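You operate a simulated robot arm through the tools that you are given. There is no shell and no other tool.

Carry out the task below with a simulated robot arm. There is one attempt and no reset: what you move stays moved.

JOB
Move the cross brace to the station that the brace card names.
Fine: loosen the green and white brace knobs, slide the brace to that mark, turn both knobs tight again.

It is judged by the outcome, as a careful person would: the job done as asked, and still so three seconds after it is handed in. It fails if anything else is knocked over, pushed out of place, dropped, spilled or broken.

ROBOT AND FRAMES
A 7-joint arm with a two-finger parallel gripper, fixed in place. Base frame: the origin is at the foot of the arm, x ahead of it, y to its left, z up; the work surface is at about z = 780. Units: mm, rad, N and s.
With the tool pointing down near the work surface it reaches from about 300 to 700 mm from the base axis. Its first joint turns from -1.152 to 1.152 rad. Payload 1.57 kg.
Tool frame: the origin (TCP) lies between the finger pads and is the grasp point; the fingertips stand 30 mm ahead of it; z points along the fingers, y is the line along which they close. Largest opening 110 mm; finger width 24, thickness 12; the body of the gripper, 48 by 112 mm, starts 78 mm behind the TCP.
Orientation is that of the tool frame in the base frame, as a unit quaternion [w, x, y, z]. With the fingers straight down and closing along the base's y, the tool's x points along the base's -x, its y along +y and its z along -z.

CONTROLS
- The arm moves only by the tool arm_command. Its argument "series" is a list of rows, each a list of 7 numbers: the turn, a rotation vector about the tool's x, y, z in rad, then the shift along the tool's x, y, z in mm, then the closure, from 0 (fully open) to 1 (shut). In form: [[ax, ay, az, tx, ty, tz, grip], ...]. A call has 1 to 20 rows; each row shifts and turns the commanded pose from where the row before left it, along the tool's axes as they then stand. Rows are played at 5 a second. More than 50 mm and 0.15 rad between two rows, or a gripper value outside its range, and nothing of the call is played. Where a pose cannot be reached the arm comes as near as it can. A force on the tool above 40 N (or 10 N above the force at the start of the call, whichever is more), or a blocked arm, ends the call early, and 0.2 s more pass. Each finger travels about 108 mm/s and halts on what it meets, pressing with about 37 N; the grip force reading is that of the motor and also rises with nothing between the fingers. The clock runs only during rows and for 0.2 s after the last one: add rows that do not move to give the fingers time. The reply holds the time, the measured pose of the TCP, the force on the tool along the base axes, the opening and the grip force, in the units named above and with some noise, with the torque about the TCP (base axes, N m) and any sound that the robot's microphone picked up, and new pictures: "show" is both (left out), scene, wrist or none.
- Cameras (640 x 400 px; columns grow to the right, rows downward): "scene" is fixed at [169, -405.8, 1392]; the picture's right is [0.79, -0.61, 0.00], its down [-0.40, -0.52, -0.75] and it looks along [0.46, 0.60, -0.66] (base axes); focal length 214 px, centre (320, 200). "wrist" rides on the gripper at [70, 16, -141] in the tool frame; the picture's right is [-0.23, 0.97, 0.00], its down [-0.85, -0.20, -0.48] and it looks along [-0.47, -0.11, 0.88] (tool axes); focal length 222 px, centre (320, 200). There is no depth. A picture from a camera that has moved, and an enlarged one, comes with that camera's place and axes in the base frame and with its lens. The place of the scene camera against the robot may be out by one fixed shift of up to 18 mm in any direction.
- close_up(camera, box): a new picture of the part [left, top, right, bottom] of that camera's present view, enlarged. The clock stands still meanwhile.
- finish_job(): hands the job in; it is judged then, once.

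Places have to be worked out from the pictures, the camera data and where the tool is seen. Open the gripper and draw the arm clear of the work before you hand the job in, unless the task says otherwise.

The tools are called after "Emit:" as a command line: name --pt "numbers of a row" for each row, then --argument value for the rest, lists and objects as JSON in quotes. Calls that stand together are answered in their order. arm_command: Moves the arm, as the interface text tells. Its arguments: {"type":"object","properties":{"series":{"type":"array"},"show":{"type":"string","enum":["both","scene","wrist","none"]}},"required":["series"]} The other tools are called the same way: close_up (camera, box) takes an enlarged picture of a part of a camera's view; finish_job () hands the job in.

At the start:

```text
t: 0.0
position: [400.3, 96.6, 1238.2]
ee_rot: [-0.001, 0.0, 1.0, 0.0]
contact_force: [0.2, 0.3, -0.3]
wrist_torque: [-0.01, 0.01, -0.01]
width: 110.1
gripper_force: 0.1
```

scene: 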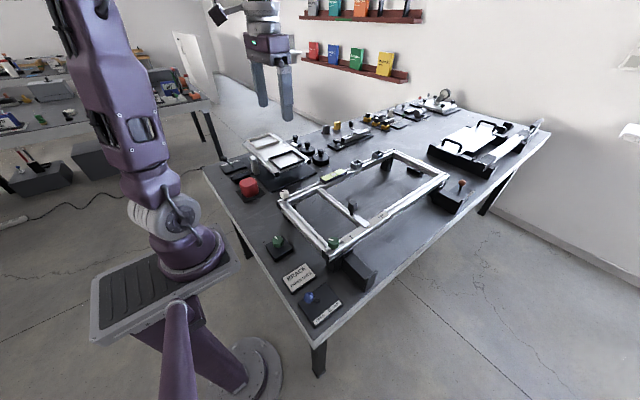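
wrist: 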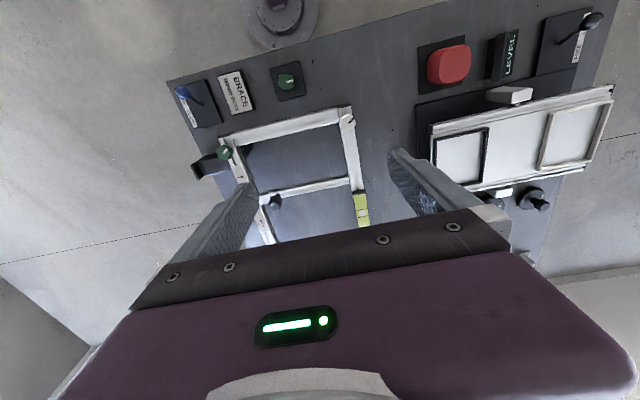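

The pictures show a bench with a rectangular frame, a cross brace and several knobs and cards. I'll enlarge the relevant regions before moving.

Emit:
close_up --camera "scene" --box '[260, 220, 400, 330]'

Emit:
close_up --camera "scene" --box '[270, 140, 460, 260]'

Emit:
close_up --camera "wrist" --box '[160, 50, 390, 250]'

```text
3.64 times, centred on (330, 275) of scene
camera zoom: at [169.0, -405.8, 1392.0], right [0.79, -0.61, 0.0], down [-0.4, -0.52, -0.75], along [0.46, 0.6, -0.66], focal length 780 px, centre (284, -73)
```

zoom: 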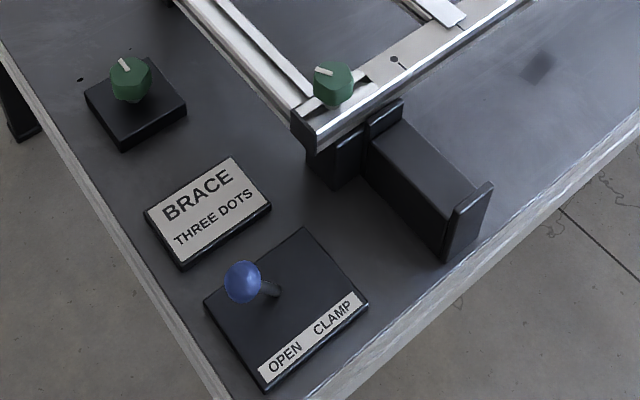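

```text
3.33 times, centred on (365, 200) of scene
camera zoom: at [169.0, -405.8, 1392.0], right [0.79, -0.61, 0.0], down [-0.4, -0.52, -0.75], along [0.46, 0.6, -0.66], focal length 715 px, centre (170, 200)
```

zoom: 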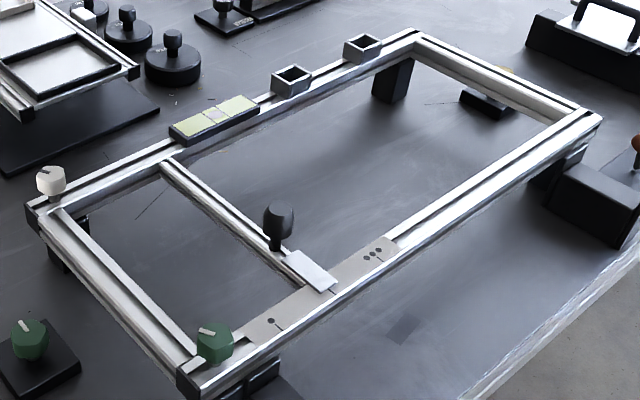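

```text
2.00 times, centred on (275, 150) of wrist
camera zoom: at [331.2, 113.1, 1378.7], right [0.23, 0.97, 0.0], down [0.85, -0.2, 0.48], along [0.47, -0.11, -0.88], focal length 444 px, centre (410, 300)
```

zoom: 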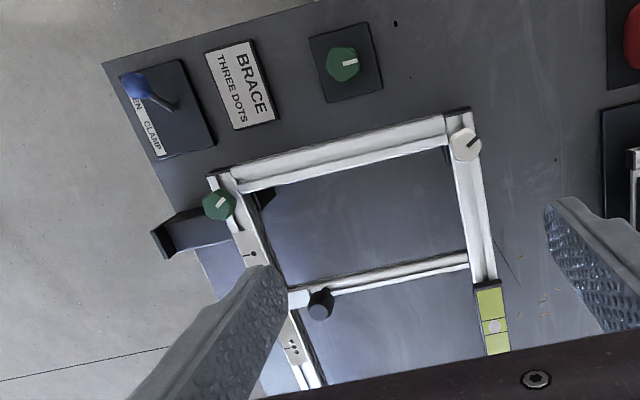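

The card reads "BRACE – THREE DOTS". The scale plate on the frame's right rail shows one dot at the near end and three dots further away, and the blue lever seems to lean towards OPEN. I'll move the arm over the right rail, staying high, for a closer wrist view.

Emit:
arm_command --pt "0 0 0 0 -40 20 0" --pt "0 0 0 0 -40 20 0" --pt "0 0 0 0 -40 20 0" --pt "0 0 0 0 -40 20 0" --pt "0 0 0 0 -30 20 0" --pt "0 0 0 0 0 0 0" --show "both"

```text
t: 1.4
position: [401.3, -92.3, 1137.4]
ee_rot: [0.0, 0.001, 1.0, 0.0]
contact_force: [0.5, -1.0, 0.7]
wrist_torque: [-0.03, 0.0, 0.01]
width: 110.1
gripper_force: 0.1
camera wrist: at [332.4, -75.8, 1278.1], right [0.23, 0.97, 0.0], down [0.85, -0.2, 0.48], along [0.47, -0.11, -0.88], focal length 222 px, centre (320, 200)
```

scene: 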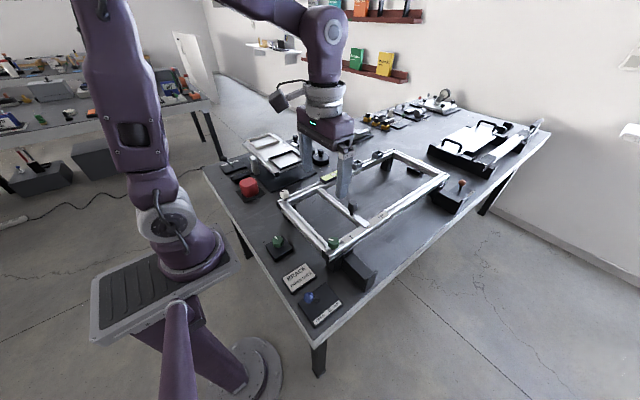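
wrist: 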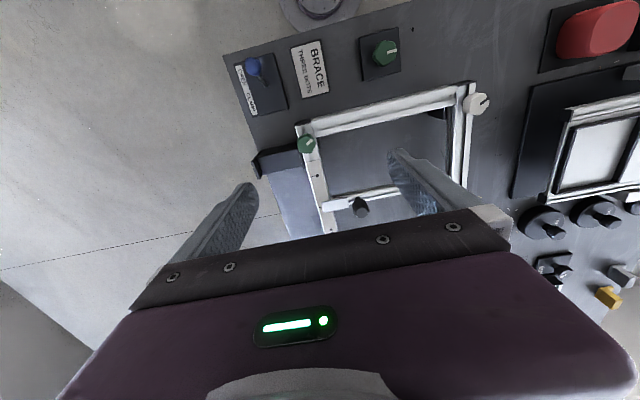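

Emit:
close_up --camera "wrist" --box '[225, 30, 385, 130]'

Emit:
close_up --camera "wrist" --box '[240, 120, 400, 240]'

Emit:
close_up --camera "wrist" --box '[380, 60, 540, 180]'

```text
4.00 times, centred on (305, 80) of wrist
camera zoom: at [332.4, -75.8, 1278.1], right [0.23, 0.97, 0.0], down [0.85, -0.2, 0.48], along [0.47, -0.11, -0.88], focal length 888 px, centre (380, 680)
```

zoom: 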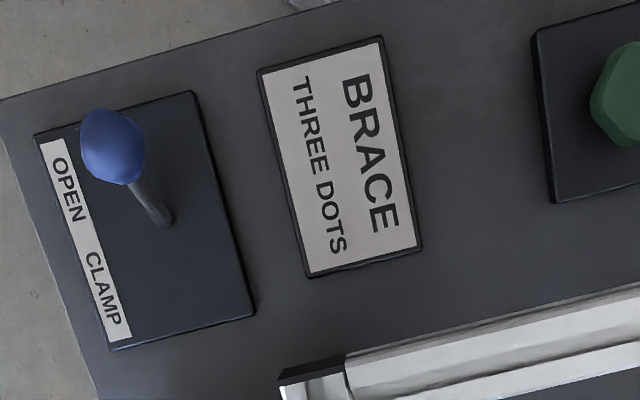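

```text
3.33 times, centred on (320, 180) of wrist
camera zoom: at [332.4, -75.8, 1278.1], right [0.23, 0.97, 0.0], down [0.85, -0.2, 0.48], along [0.47, -0.11, -0.88], focal length 740 px, centre (320, 267)
```

zoom: 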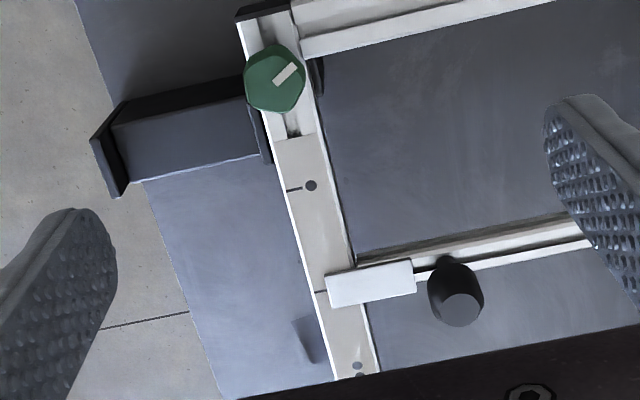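

```text
3.33 times, centred on (460, 120) of wrist
camera zoom: at [332.4, -75.8, 1278.1], right [0.23, 0.97, 0.0], down [0.85, -0.2, 0.48], along [0.47, -0.11, -0.88], focal length 740 px, centre (-147, 467)
```

zoom: 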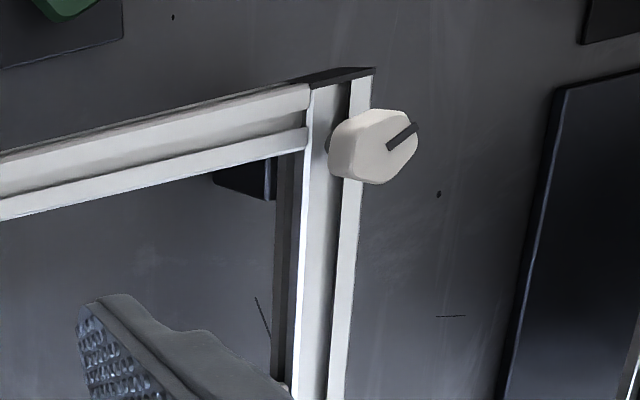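

The frame lies along the base axes: I get the frame's green knob at about (420, -119, 910), the white knob at about (420, 150, 912) and the brace with its black knob near x≈560. I'll move further ahead to view the scale, the tab and the brace.

Emit:
arm_command --pt "0 0 0 -40 8 15 0" --pt "0 0 0 -40 8 15 0" --pt "0 0 0 -40 8 15 0" --pt "0 0 0 -45 8 15 0" --pt "0 0 0 0 0 0 0" --show "both"

```text
t: 2.6
position: [566.4, -62.8, 1076.3]
ee_rot: [0.0, 0.0, 1.0, 0.0]
contact_force: [-0.3, -0.1, 1.0]
wrist_torque: [0.0, 0.0, 0.01]
width: 109.9
gripper_force: 0.0
camera wrist: at [496.9, -46.7, 1217.3], right [0.23, 0.97, 0.0], down [0.85, -0.2, 0.48], along [0.47, -0.11, -0.88], focal length 222 px, centre (320, 200)
```

scene: 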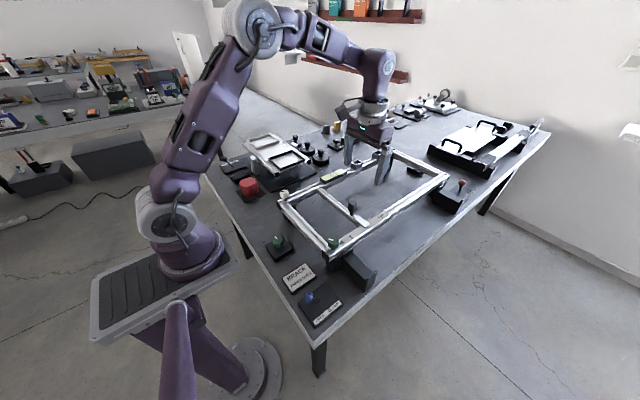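
wrist: 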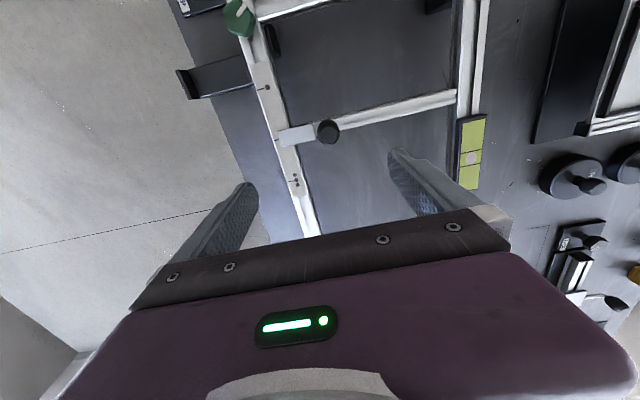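

Emit:
close_up --camera "wrist" --box '[230, 60, 370, 220]'

Emit:
close_up --camera "wrist" --box '[400, 60, 520, 210]'

Emit:
close_up --camera "wrist" --box '[160, 0, 300, 110]'

Emit:
close_up --camera "scene" --box '[330, 130, 480, 230]'

```text
2.50 times, centred on (300, 140) of wrist
camera zoom: at [496.9, -46.7, 1217.3], right [0.23, 0.97, 0.0], down [0.85, -0.2, 0.48], along [0.47, -0.11, -0.88], focal length 555 px, centre (370, 350)
```

zoom: 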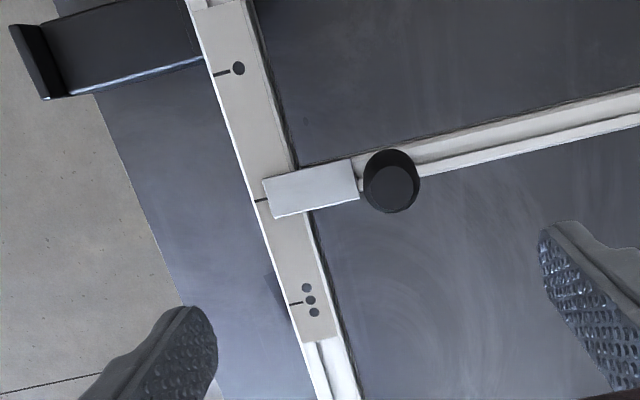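

```text
2.67 times, centred on (460, 135) of wrist
camera zoom: at [496.9, -46.7, 1217.3], right [0.23, 0.97, 0.0], down [0.85, -0.2, 0.48], along [0.47, -0.11, -0.88], focal length 592 px, centre (-53, 373)
```

zoom: 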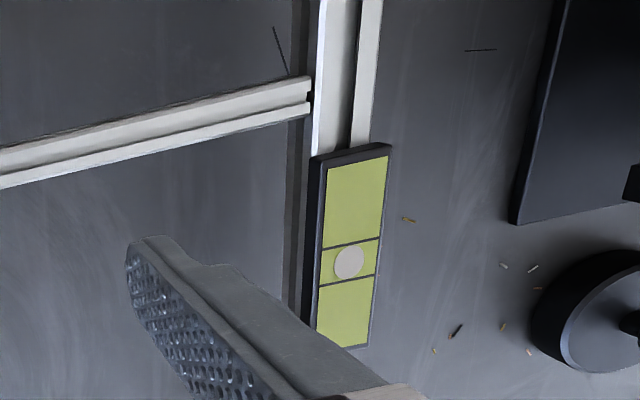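

```text
3.64 times, centred on (230, 55) of wrist
camera zoom: at [496.9, -46.7, 1217.3], right [0.23, 0.97, 0.0], down [0.85, -0.2, 0.48], along [0.47, -0.11, -0.88], focal length 808 px, centre (647, 727)
```

zoom: 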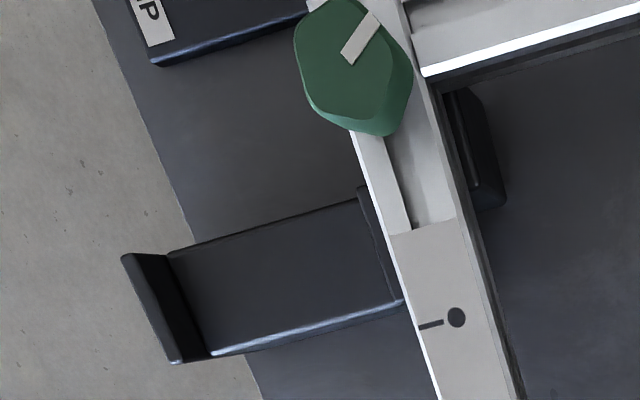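

```text
4.00 times, centred on (405, 180) of scene
camera zoom: at [169.0, -405.8, 1392.0], right [0.79, -0.61, 0.0], down [-0.4, -0.52, -0.75], along [0.46, 0.6, -0.66], focal length 858 px, centre (-20, 280)
```

zoom: 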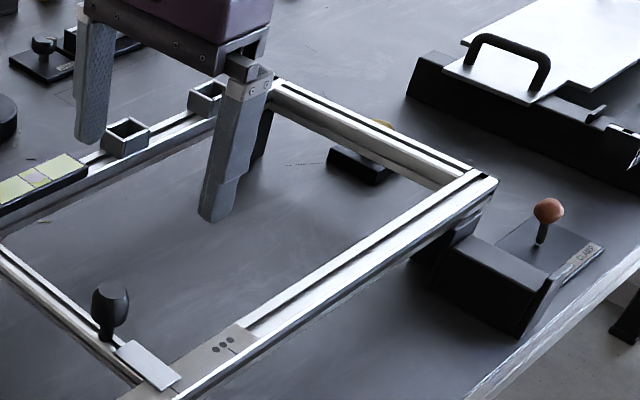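

Three dots lie about 70 mm ahead of the tab's present mark. There's a second clamp with a red lever at the far right, so I'll compare the two levers and both clamp jaws up close.

Emit:
close_up --camera "scene" --box '[425, 165, 485, 215]'

Emit:
close_up --camera "scene" --box '[310, 225, 385, 295]'

Emit:
close_up --camera "scene" --box '[290, 270, 350, 325]'

Emit:
close_up --camera "scene" --box '[215, 120, 345, 210]'

```text
8.00 times, centred on (455, 190) of scene
camera zoom: at [169.0, -405.8, 1392.0], right [0.79, -0.61, 0.0], down [-0.4, -0.52, -0.75], along [0.46, 0.6, -0.66], focal length 1716 px, centre (-760, 280)
```

zoom: 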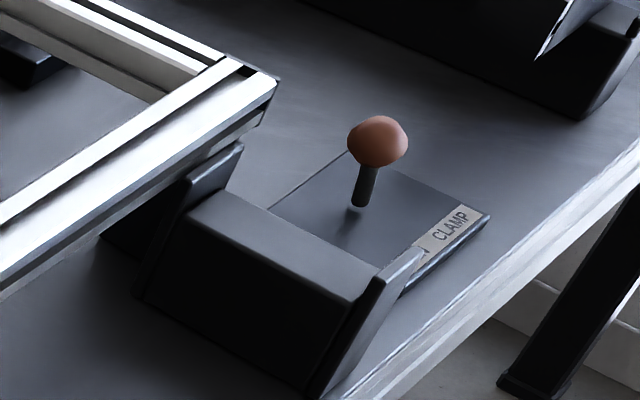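

```text
5.71 times, centred on (348, 260) of scene
camera zoom: at [169.0, -405.8, 1392.0], right [0.79, -0.61, 0.0], down [-0.4, -0.52, -0.75], along [0.46, 0.6, -0.66], focal length 1226 px, centre (163, -143)
```

zoom: 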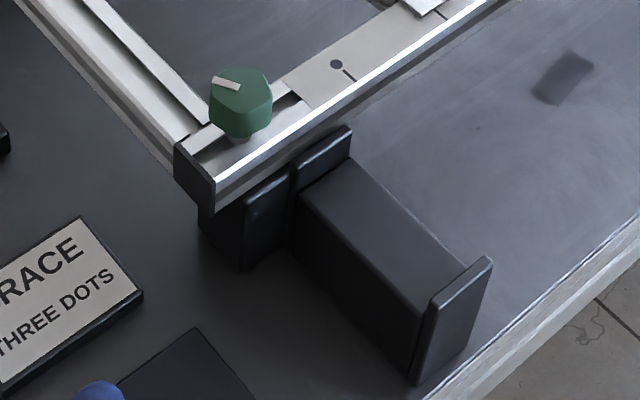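

```text
7.27 times, centred on (320, 298) of scene
camera zoom: at [169.0, -405.8, 1392.0], right [0.79, -0.61, 0.0], down [-0.4, -0.52, -0.75], along [0.46, 0.6, -0.66], focal length 1560 px, centre (320, -509)
```

zoom: 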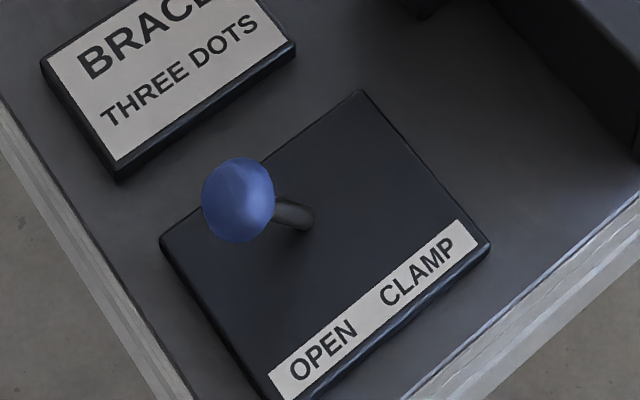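

```text
4.44 times, centred on (280, 165) of scene
camera zoom: at [169.0, -405.8, 1392.0], right [0.79, -0.61, 0.0], down [-0.4, -0.52, -0.75], along [0.46, 0.6, -0.66], focal length 953 px, centre (498, 356)
```

zoom: 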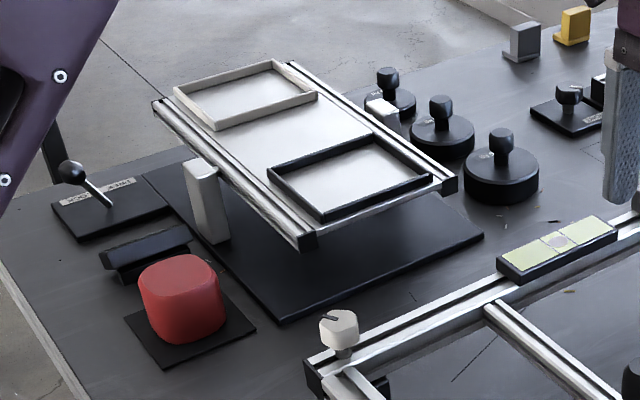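

The blue (near) lever leans to OPEN and the red (far) lever leans to CLAMP. Before acting I want to know whether the near clamp really is clear of the frame, so I'll move above it, staying high, and look at the jaw gap.

Emit:
arm_command --pt "0 0 0 30 -35 15 0" --pt "0 0 0 30 -35 15 0" --pt "0 0 0 30 -35 15 0" --pt "0 0 0 15 -20 15 0" --pt "0 0 0 0 0 0 0" --show "wrist"

```text
t: 3.8
position: [459.2, -186.6, 1016.8]
ee_rot: [0.0, 0.0, 1.0, -0.001]
contact_force: [0.1, -0.2, 0.7]
wrist_torque: [0.02, -0.03, 0.01]
width: 110.3
gripper_force: 0.0
camera wrist: at [390.1, -170.1, 1157.4], right [0.23, 0.97, 0.0], down [0.85, -0.2, 0.48], along [0.47, -0.11, -0.88], focal length 222 px, centre (320, 200)
```

wrist: 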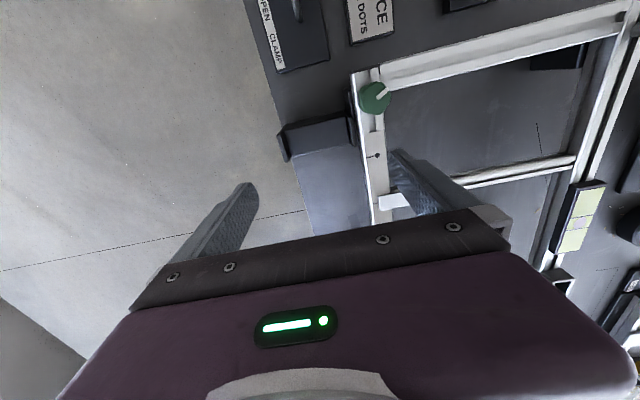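

Emit:
close_up --camera "wrist" --box '[270, 60, 410, 170]'

Emit:
close_up --camera "scene" --box '[320, 240, 380, 290]'

```text
3.64 times, centred on (340, 115) of wrist
camera zoom: at [390.1, -170.1, 1157.4], right [0.23, 0.97, 0.0], down [0.85, -0.2, 0.48], along [0.47, -0.11, -0.88], focal length 808 px, centre (247, 509)
```

zoom: 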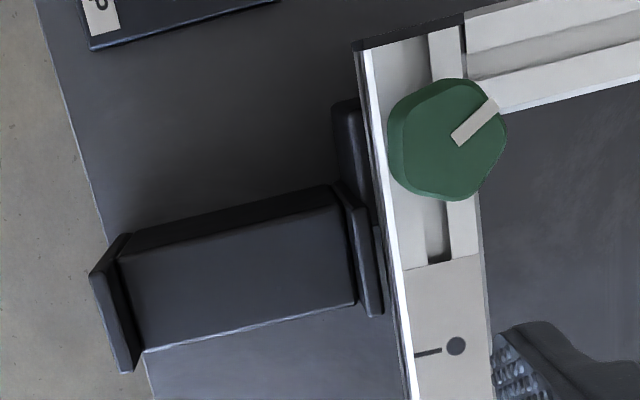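

```text
8.00 times, centred on (350, 265) of scene
camera zoom: at [168.9, -405.8, 1392.0], right [0.79, -0.61, 0.0], down [-0.4, -0.52, -0.75], along [0.46, 0.6, -0.66], focal length 1716 px, centre (80, -320)
```

zoom: 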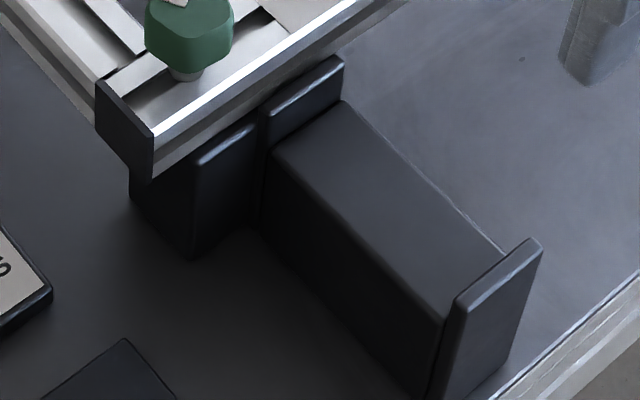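

The rail top comes out at z≈880 and y≈-119, and the green brace knob at (420, -119) with its top at z≈906. I'll leave the levers alone for now and hover with open fingers over the green brace knob to fine-check its centre.

Emit:
arm_command --pt "0 0 0 13 22 10 0" --pt "0 0 0 13 23 15 0" --pt "0 0 0 13 22 20 0" --pt "0 0 0 0 0 10 0" --pt "0 0 0 0 0 0 0" --show "both"

Emit:
close_up --camera "wrist" --box '[250, 110, 390, 220]'

```text
t: 5.0
position: [421.3, -120.2, 961.5]
ee_rot: [0.0, 0.0, 1.0, 0.001]
contact_force: [0.6, -0.1, 0.2]
wrist_torque: [0.02, -0.01, 0.02]
width: 110.2
gripper_force: 0.1
camera wrist: at [351.8, -102.8, 1102.2], right [0.23, 0.97, 0.0], down [0.85, -0.2, 0.48], along [0.47, -0.11, -0.88], focal length 222 px, centre (320, 200)
```

scene: 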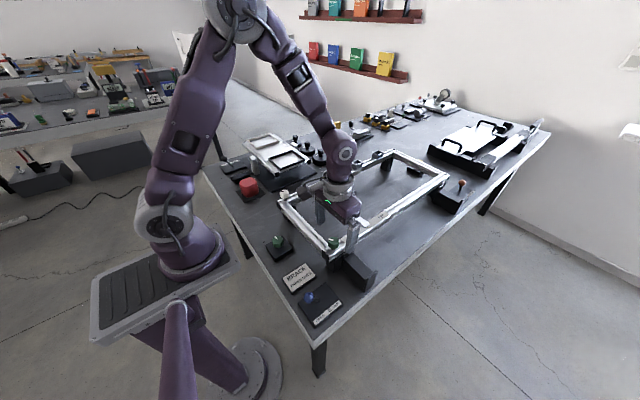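
wrist: 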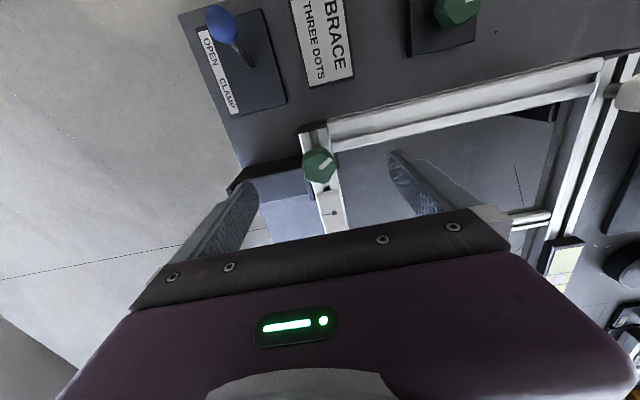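

```text
3.64 times, centred on (320, 165) of wrist
camera zoom: at [351.8, -102.8, 1102.2], right [0.23, 0.97, 0.0], down [0.85, -0.2, 0.48], along [0.47, -0.11, -0.88], focal length 808 px, centre (320, 327)
```

zoom: 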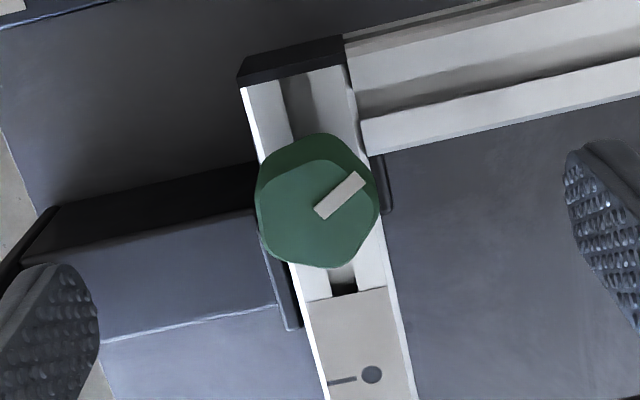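

The green knob sits centred under the tool at about (422, -120), and the fingertips are well above it. I'll pre-rotate the gripper clockwise (seen from above) for more turning range, then go down so that the fingertips stay just above the rail.

Emit:
arm_command --pt "0 0 0.15 0 0 0 0" --pt "0 0 0.15 0 0 0 0" --pt "0 0 0.15 0 0 0 0" --pt "0 0 0.15 0 0 0 0" --pt "0 0 0 0 0 15 0" --pt "0 0 0 0 0 0 0" --show "both"

Emit:
close_up --camera "wrist" --box '[250, 110, 390, 220]'

```text
t: 6.4
position: [421.6, -119.1, 948.0]
ee_rot: [0.001, 0.295, 0.955, 0.0]
contact_force: [0.3, 1.2, -0.3]
wrist_torque: [0.02, -0.03, -0.03]
width: 110.0
gripper_force: 0.0
camera wrist: at [373.1, -66.1, 1088.9], right [0.74, 0.67, 0.0], down [0.59, -0.65, 0.48], along [0.32, -0.35, -0.88], focal length 222 px, centre (320, 200)
```

scene: 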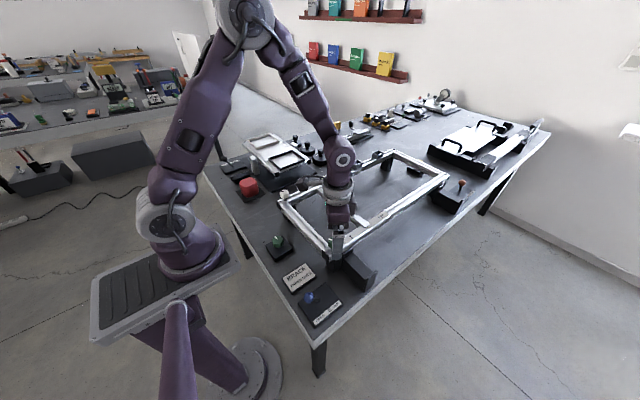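
wrist: 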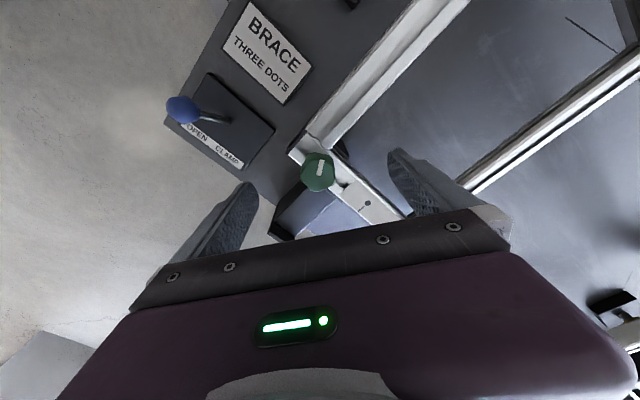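

```text
3.64 times, centred on (320, 165) of wrist
camera zoom: at [373.1, -66.1, 1088.9], right [0.74, 0.67, 0.0], down [0.59, -0.65, 0.48], along [0.32, -0.35, -0.88], focal length 808 px, centre (320, 327)
```

zoom: 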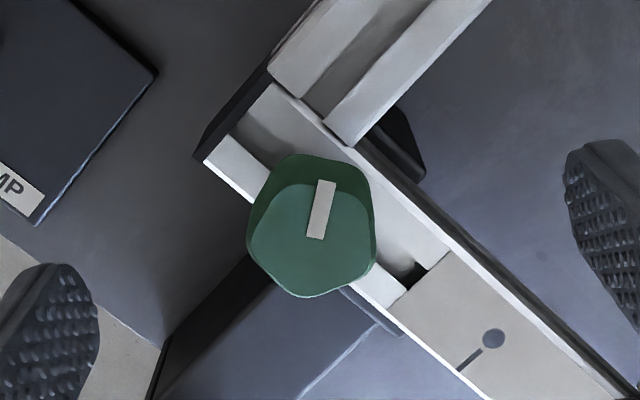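

The knob's centre checks out again at about (422, -121), within 2 mm of the tool axis. I'll go down until the fingertips are about 6 mm above the rail and close on the knob.

Emit:
arm_command --pt "0 0 0 1 -1 11 0" --pt "0 0 0 0 0 11 0" --pt "0 0 0 0 0 10 0" --pt "0 0 0 0 0 0 0" --show "both"

Emit:
close_up --camera "scene" --box '[300, 205, 380, 275]'

Emit:
close_up --camera "wrist" --box '[220, 100, 420, 240]'

```text
t: 7.4
position: [418.4, -121.0, 915.1]
ee_rot: [-0.001, 0.296, 0.955, 0.0]
contact_force: [-0.2, 0.2, -0.4]
wrist_torque: [-0.01, 0.01, -0.03]
width: 109.9
gripper_force: 0.1
camera wrist: at [371.1, -67.3, 1056.4], right [0.74, 0.68, 0.0], down [0.59, -0.65, 0.48], along [0.32, -0.35, -0.88], focal length 222 px, centre (320, 200)
```

scene: 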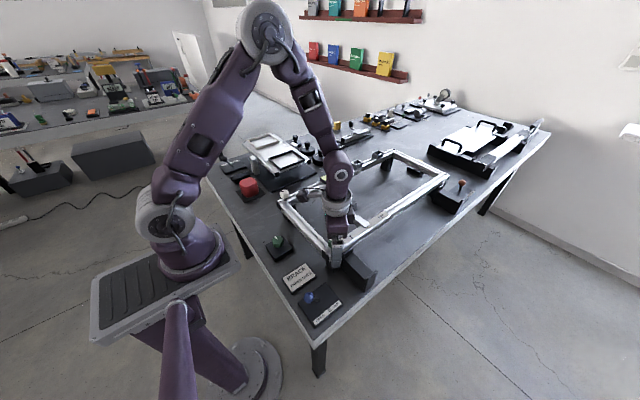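
wrist: 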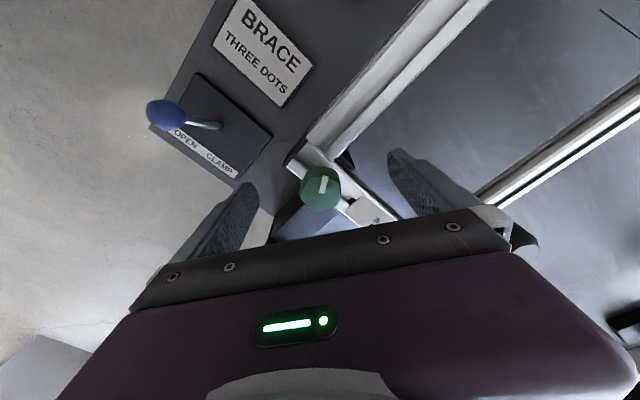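

```text
5.71 times, centred on (340, 240) of scene
camera zoom: at [169.0, -405.8, 1392.0], right [0.79, -0.61, 0.0], down [-0.4, -0.52, -0.75], along [0.46, 0.6, -0.66], focal length 1226 px, centre (206, -29)
```

zoom: 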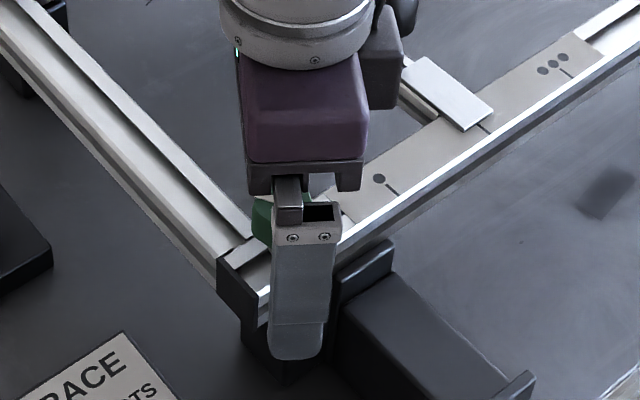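

```text
2.86 times, centred on (320, 170) of wrist
camera zoom: at [371.1, -67.3, 1056.4], right [0.74, 0.68, 0.0], down [0.59, -0.65, 0.48], along [0.32, -0.35, -0.88], focal length 635 px, centre (320, 286)
```

zoom: 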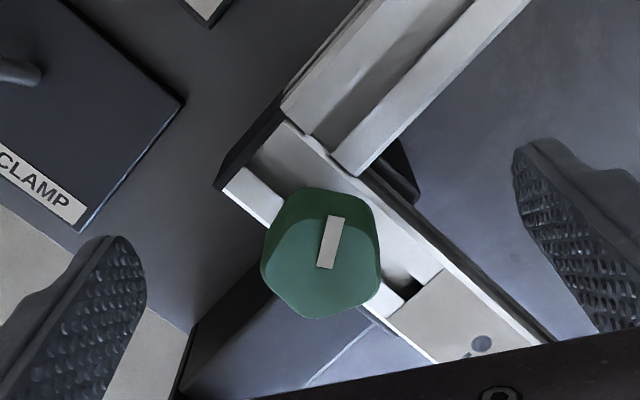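

The fingers straddle the knob with the tips just above the rail, and the knob is about 4 mm off along the tool's -x. I'll correct that and close gently while watching the forces.

Emit:
arm_command --pt "0 0 0 -4 0.5 0 0" --pt "0 0 0 0 0 0 0.4" --pt "0 0 0 0 0 0 1" --pt "0 0 0 0 0 0 1" --pt "0 0 0 0 0 0 1" --show "both"

Emit:
close_up --camera "wrist" --box '[220, 100, 420, 240]'

```text
t: 8.6
position: [422.0, -121.9, 915.8]
ee_rot: [-0.001, 0.296, 0.955, 0.0]
contact_force: [0.9, 2.6, 0.0]
wrist_torque: [0.11, 0.09, 0.0]
width: 31.4
gripper_force: 40.0
camera wrist: at [375.0, -69.3, 1056.4], right [0.74, 0.68, 0.0], down [0.59, -0.65, 0.48], along [0.32, -0.35, -0.88], focal length 222 px, centre (320, 200)
```

scene: 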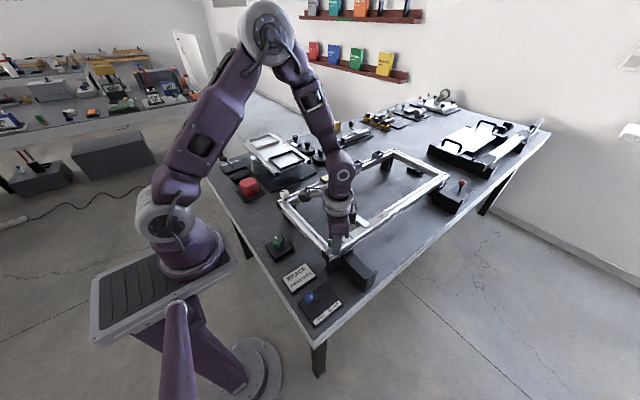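
wrist: 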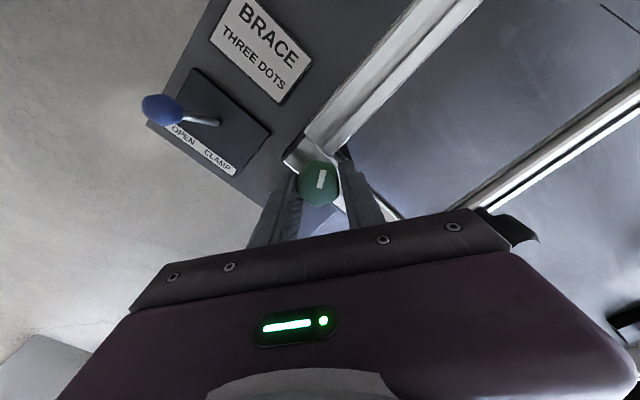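

```text
2.86 times, centred on (320, 170) of wrist
camera zoom: at [375.0, -69.3, 1056.4], right [0.74, 0.68, 0.0], down [0.59, -0.65, 0.48], along [0.32, -0.35, -0.88], focal length 635 px, centre (320, 286)
```

zoom: 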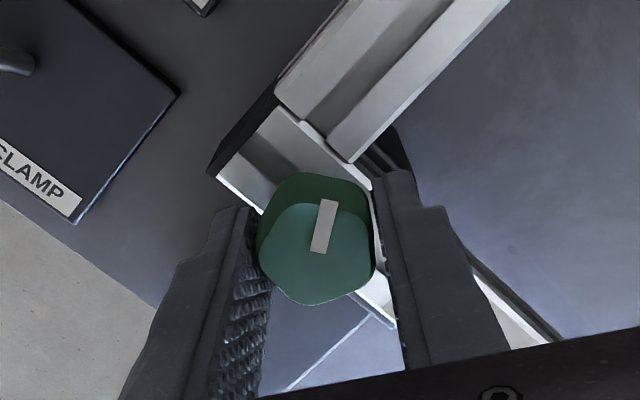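

The knob is gripped (31.4 mm wide) with very little side force. Now I'll test the loosening direction, counter-clockwise seen from above, with two small turns and read the torque.

Emit:
arm_command --pt "0 0 -0.08 0 0 0 1" --pt "0 0 -0.08 0 0 0 1" --pt "0 0 0 0 0 0 1" --show "wrist"

Emit:
close_up --camera "wrist" --box '[220, 100, 420, 240]'

```text
t: 9.4
position: [423.3, -122.6, 914.7]
ee_rot: [0.0, 0.218, 0.976, 0.0]
contact_force: [1.6, 5.9, 4.4]
wrist_torque: [0.15, 0.26, -0.01]
width: 31.7
gripper_force: 40.5
camera wrist: at [367.4, -77.3, 1056.4], right [0.62, 0.79, 0.0], down [0.69, -0.54, 0.48], along [0.38, -0.3, -0.88], focal length 222 px, centre (320, 200)
```

wrist: 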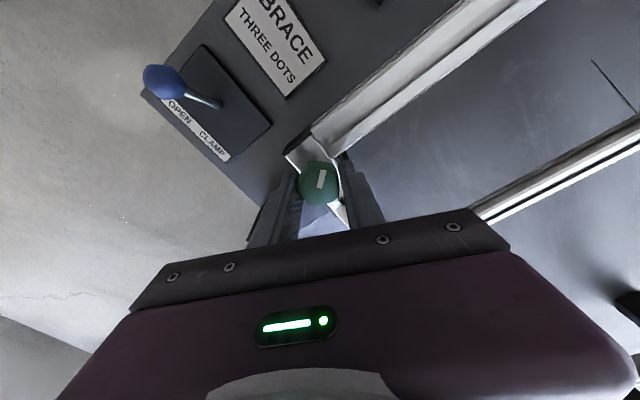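

```text
2.86 times, centred on (320, 170) of wrist
camera zoom: at [367.4, -77.3, 1056.4], right [0.62, 0.79, 0.0], down [0.69, -0.54, 0.48], along [0.38, -0.3, -0.88], focal length 635 px, centre (320, 286)
```

zoom: 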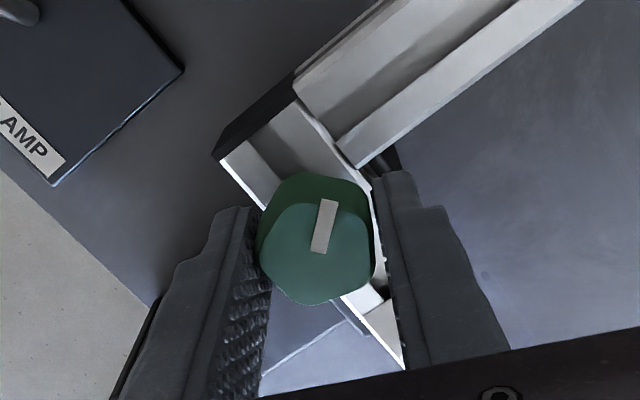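

The knob turned with the gripper, with almost no torque about z, and the side force rose slightly to +y. I'll re-centre about 1 mm and continue loosening.

Emit:
arm_command --pt "0 0 -0.1 0.3 0.8 -0.3 1" --pt "0 0 -0.1 0 0 0 1" --pt "0 0 -0.1 0 0 0 1" --pt "0 0 -0.1 0 0 0 1" --pt "0 0 0 0 0 0 1" --show "wrist"

Emit:
close_up --camera "wrist" --box '[220, 100, 420, 240]'

```text
t: 10.6
position: [425.0, -120.3, 916.0]
ee_rot: [-0.001, 0.019, 1.0, 0.001]
contact_force: [3.2, 3.4, -31.9]
wrist_torque: [-0.04, -0.5, 0.0]
width: 31.6
gripper_force: 40.1
camera wrist: at [355.1, -101.3, 1056.6], right [0.26, 0.96, 0.0], down [0.85, -0.23, 0.48], along [0.46, -0.13, -0.88], focal length 222 px, centre (320, 200)
```

wrist: 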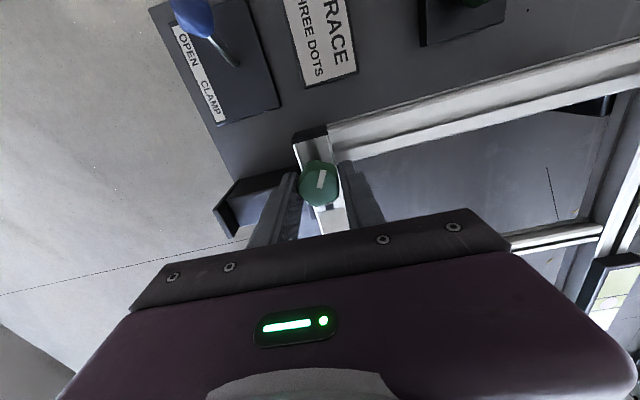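

```text
2.86 times, centred on (320, 170) of wrist
camera zoom: at [355.1, -101.3, 1056.6], right [0.26, 0.96, 0.0], down [0.85, -0.23, 0.48], along [0.46, -0.13, -0.88], focal length 635 px, centre (320, 286)
```

zoom: 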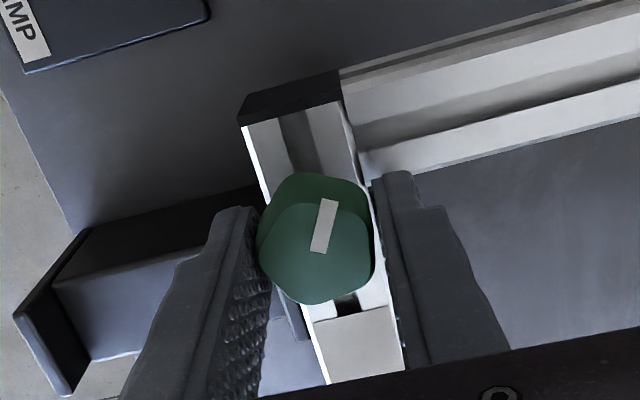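

The knob keeps turning freely with the gripper, but the tool is now being pulled down with 32 N, so I seem to be lifting on the knob. I'll ease the tool down 1 mm and re-read before turning any more.

Emit:
arm_command --pt "0 0 0 0 0 0.5 1" --pt "0 0 0 0 0 0.5 1" --pt "0 0 0 0 0 0 1" --show "none"

```text
t: 11.4
position: [424.0, -121.4, 916.4]
ee_rot: [0.0, 0.02, 1.0, 0.0]
contact_force: [-2.0, 2.1, 12.8]
wrist_torque: [0.14, 1.2, 0.01]
width: 31.7
gripper_force: 40.5
```

Force swung to +13 N over 1 mm, so the contact is just stiff vertically and the zero lies about 0.3 mm higher. I'll correct by that and keep turning counter-clockwise.

Emit:
arm_command --pt "0 0 -0.1 0 0 -0.3 1" --pt "0 0 -0.1 0 0 0 1" --pt "0 0 -0.1 0 0 0 1" --pt "0 0 0 0 0 0 1" --show "none"

```text
t: 12.4
position: [423.8, -119.0, 914.5]
ee_rot: [0.001, -0.131, 0.991, -0.001]
contact_force: [1.8, 18.9, 3.4]
wrist_torque: [0.49, -1.18, -0.05]
width: 31.9
gripper_force: 40.3
```

The side force grew to +19 N in y, so the tool sits slightly off the knob's axis. I'll ease it 0.6 mm toward +y and re-read.

Emit:
arm_command --pt "0 0 0 -0.2 0.6 0 1" --pt "0 0 0 0 0 0 1" --show "both"

Emit:
close_up --camera "wrist" --box '[220, 80, 420, 220]'

Emit:
close_up --camera "scene" --box '[270, 180, 400, 275]'

```text
t: 13.0
position: [423.7, -119.8, 914.6]
ee_rot: [0.0, -0.13, 0.992, 0.0]
contact_force: [2.1, 20.7, 5.0]
wrist_torque: [0.45, -0.82, -0.05]
width: 31.6
gripper_force: 40.0
camera wrist: at [352.2, -121.4, 1056.4], right [-0.03, 1.0, 0.0], down [0.88, 0.03, 0.48], along [0.48, 0.01, -0.88], focal length 222 px, centre (320, 200)
```

scene: 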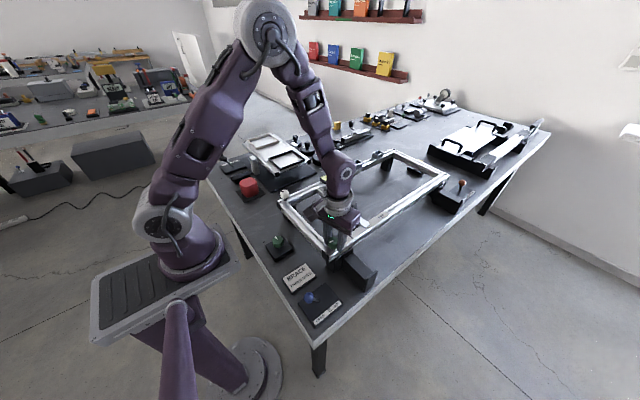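
wrist: 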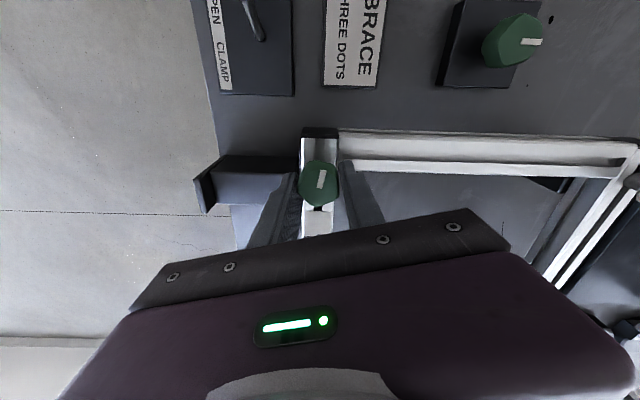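

```text
2.86 times, centred on (320, 150) of wrist
camera zoom: at [352.2, -121.4, 1056.4], right [-0.03, 1.0, 0.0], down [0.88, 0.03, 0.48], along [0.48, 0.01, -0.88], focal length 635 px, centre (320, 343)
```

zoom: 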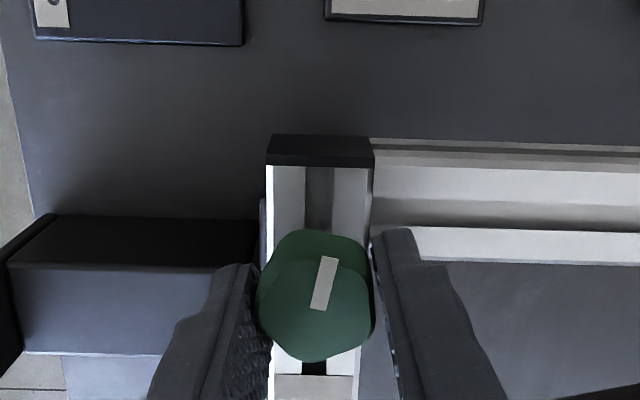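

```text
4.21 times, centred on (335, 228) of scene
camera zoom: at [169.0, -405.3, 1392.1], right [0.79, -0.61, 0.0], down [-0.4, -0.52, -0.75], along [0.46, 0.6, -0.66], focal length 903 px, centre (257, 84)
```

zoom: 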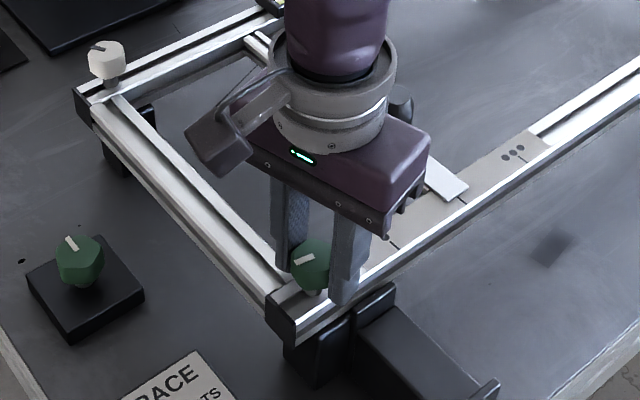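

The side force did not respond to 0.6 mm, and the frame looks unmoved in the picture. I'll try another 1.2 mm toward +y to find the zero.

Emit:
arm_command --pt "0 0 0 -0.3 1.2 0 1" --pt "0 0 0 0 0 0 1" --show "none"

```text
t: 13.6
position: [423.3, -118.9, 914.3]
ee_rot: [0.0, -0.129, 0.992, -0.001]
contact_force: [6.4, 7.6, 17.6]
wrist_torque: [-0.14, 1.02, -0.01]
width: 31.6
gripper_force: 40.4
```

Side force is down to 8 N. I'll lift 0.4 mm to take off the vertical load and continue turning counter-clockwise in small steps.

Emit:
arm_command --pt "0 0 -0.1 -0.3 0.2 -0.3 1" --pt "0 0 -0.1 0 0 0 1" --pt "0 0 -0.1 0 0 0 1" --pt "0 0 0 0 0 0 1" --show "none"

```text
t: 14.6
position: [423.1, -118.6, 914.9]
ee_rot: [0.001, -0.276, 0.961, 0.0]
contact_force: [-3.1, 6.4, 33.3]
wrist_torque: [-0.07, 0.29, -0.04]
width: 31.7
gripper_force: 40.0
```

The tool is now pushed up with 33 N, so I'll raise it 0.7 mm and continue.

Emit:
arm_command --pt "0 0 0 0 0 -0.7 1" --pt "0 0 0 0 0 0 1" --show "none"

```text
t: 15.2
position: [422.4, -117.3, 914.5]
ee_rot: [-0.001, -0.276, 0.961, 0.0]
contact_force: [-2.3, 5.8, -8.7]
wrist_torque: [0.49, -1.14, -0.02]
width: 31.6
gripper_force: 40.3
```

Emit:
arm_command --pt "0 0 -0.1 0 0.2 0 1" --pt "0 0 -0.1 0 0 0 1" --pt "0 0 -0.1 0 0 0 1" --pt "0 0 0 0 0 0 1" --show "both"

Emit:
close_up --camera "wrist" --box '[220, 80, 420, 220]'

```text
t: 16.2
position: [421.7, -117.2, 915.0]
ee_rot: [-0.002, -0.417, 0.909, 0.002]
contact_force: [-15.1, 15.7, -28.6]
wrist_torque: [0.1, -0.29, -0.08]
width: 31.7
gripper_force: 40.3
camera wrist: at [365.7, -159.8, 1056.6], right [-0.59, 0.81, 0.0], down [0.71, 0.52, 0.48], along [0.38, 0.28, -0.88], focal length 222 px, centre (320, 200)
```

scene: 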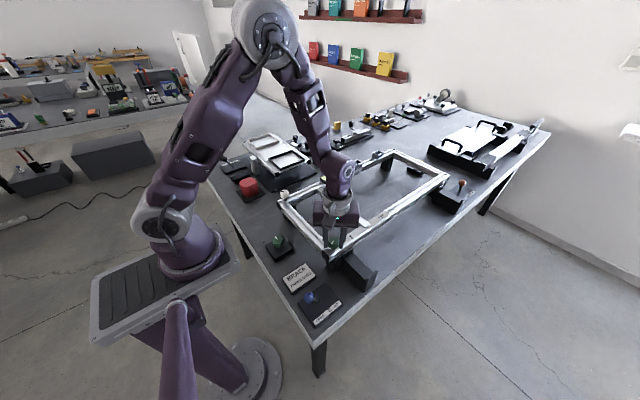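
wrist: 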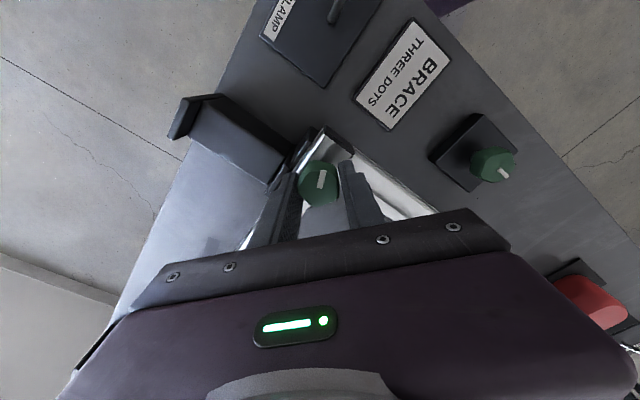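

```text
2.86 times, centred on (320, 150) of wrist
camera zoom: at [365.7, -159.8, 1056.6], right [-0.59, 0.81, 0.0], down [0.71, 0.52, 0.48], along [0.38, 0.28, -0.88], focal length 635 px, centre (320, 343)
```

zoom: 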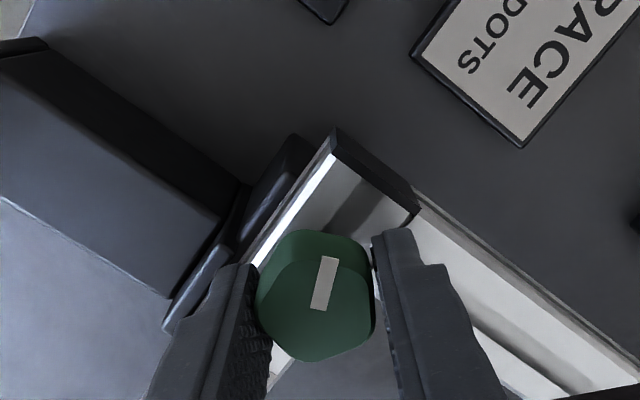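

The knob has now turned about 84° counter-clockwise and follows the gripper freely. I'll relieve the load, lowering 0.6 mm and shifting 1 mm toward tool +y, then turn a bit further to look for an end stop.

Emit:
arm_command --pt "0 0 0 0 1.0 0.5 1" --pt "0 0 0 0 0 0 1" --show "none"

Emit:
arm_command --pt "0 0 -0.1 0 0 0 1" --pt "0 0 -0.1 0 0 0 1" --pt "0 0 0 0 0 0 1" --show "none"

```text
t: 16.8
position: [422.2, -118.1, 914.5]
ee_rot: [-0.002, -0.417, 0.909, 0.0]
contact_force: [-16.6, 9.9, -32.8]
wrist_torque: [-0.02, -0.04, -0.09]
width: 31.9
gripper_force: 40.4
```

```text
t: 17.6
position: [422.0, -117.6, 915.4]
ee_rot: [-0.002, -0.506, 0.863, 0.002]
contact_force: [-22.8, 13.1, -16.2]
wrist_torque: [-0.19, 0.23, -0.08]
width: 31.3
gripper_force: 40.4
```

Total turn is about 95° and there is still no stop, which should be well loosened; the sliding test will confirm it. I'll release the green knob, rise, and look at the state.

Emit:
arm_command --pt "0 0 0 0 0 0 0.6" --pt "0 0 0 0 0 0 0.3" --pt "0 0 0 0 0 0 0.3" --pt "0 0 0 0 0 -20 0.3" --pt "0 0 0 0 0 -30 0" --pt "0 0 0 0 0 -20 0" --pt "0 0 0 0 0 0 0" --show "both"

Emit:
close_up --camera "wrist" --box '[220, 80, 420, 220]'

Emit:
close_up --camera "scene" --box '[270, 180, 400, 275]'

```text
t: 19.2
position: [422.8, -115.8, 985.7]
ee_rot: [0.0, -0.506, 0.863, 0.0]
contact_force: [-0.8, 1.1, -0.3]
wrist_torque: [0.0, 0.04, -0.01]
width: 109.9
gripper_force: 0.1
camera wrist: at [375.1, -168.6, 1126.7], right [-0.74, 0.67, 0.0], down [0.59, 0.65, 0.48], along [0.32, 0.35, -0.88], focal length 222 px, centre (320, 200)
```

scene: 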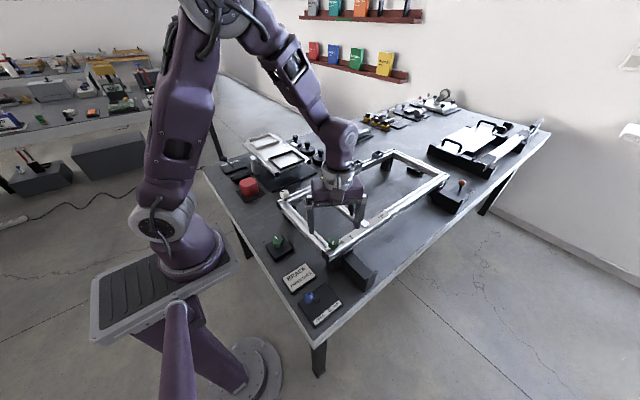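
wrist: 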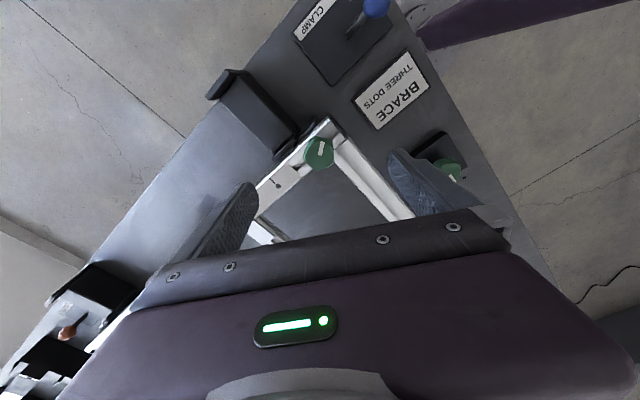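

```text
2.86 times, centred on (320, 150) of wrist
camera zoom: at [375.1, -168.6, 1126.7], right [-0.74, 0.67, 0.0], down [0.59, 0.65, 0.48], along [0.32, 0.35, -0.88], focal length 635 px, centre (320, 343)
```

zoom: 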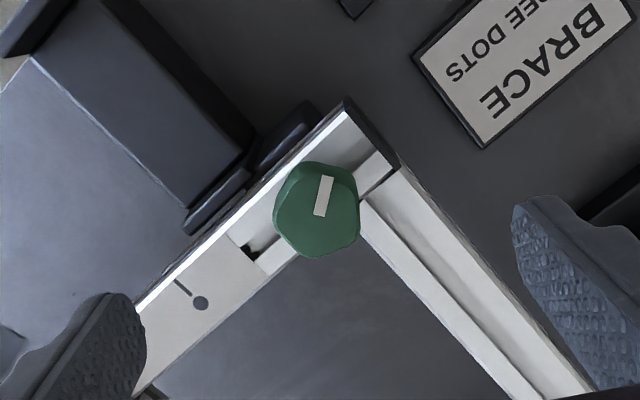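

```text
4.21 times, centred on (335, 228) of scene
camera zoom: at [169.0, -405.8, 1392.0], right [0.79, -0.61, 0.0], down [-0.4, -0.52, -0.75], along [0.46, 0.6, -0.66], focal length 903 px, centre (257, 84)
```

zoom: 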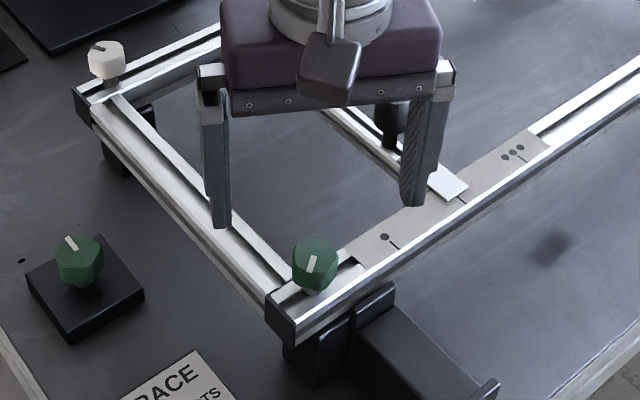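

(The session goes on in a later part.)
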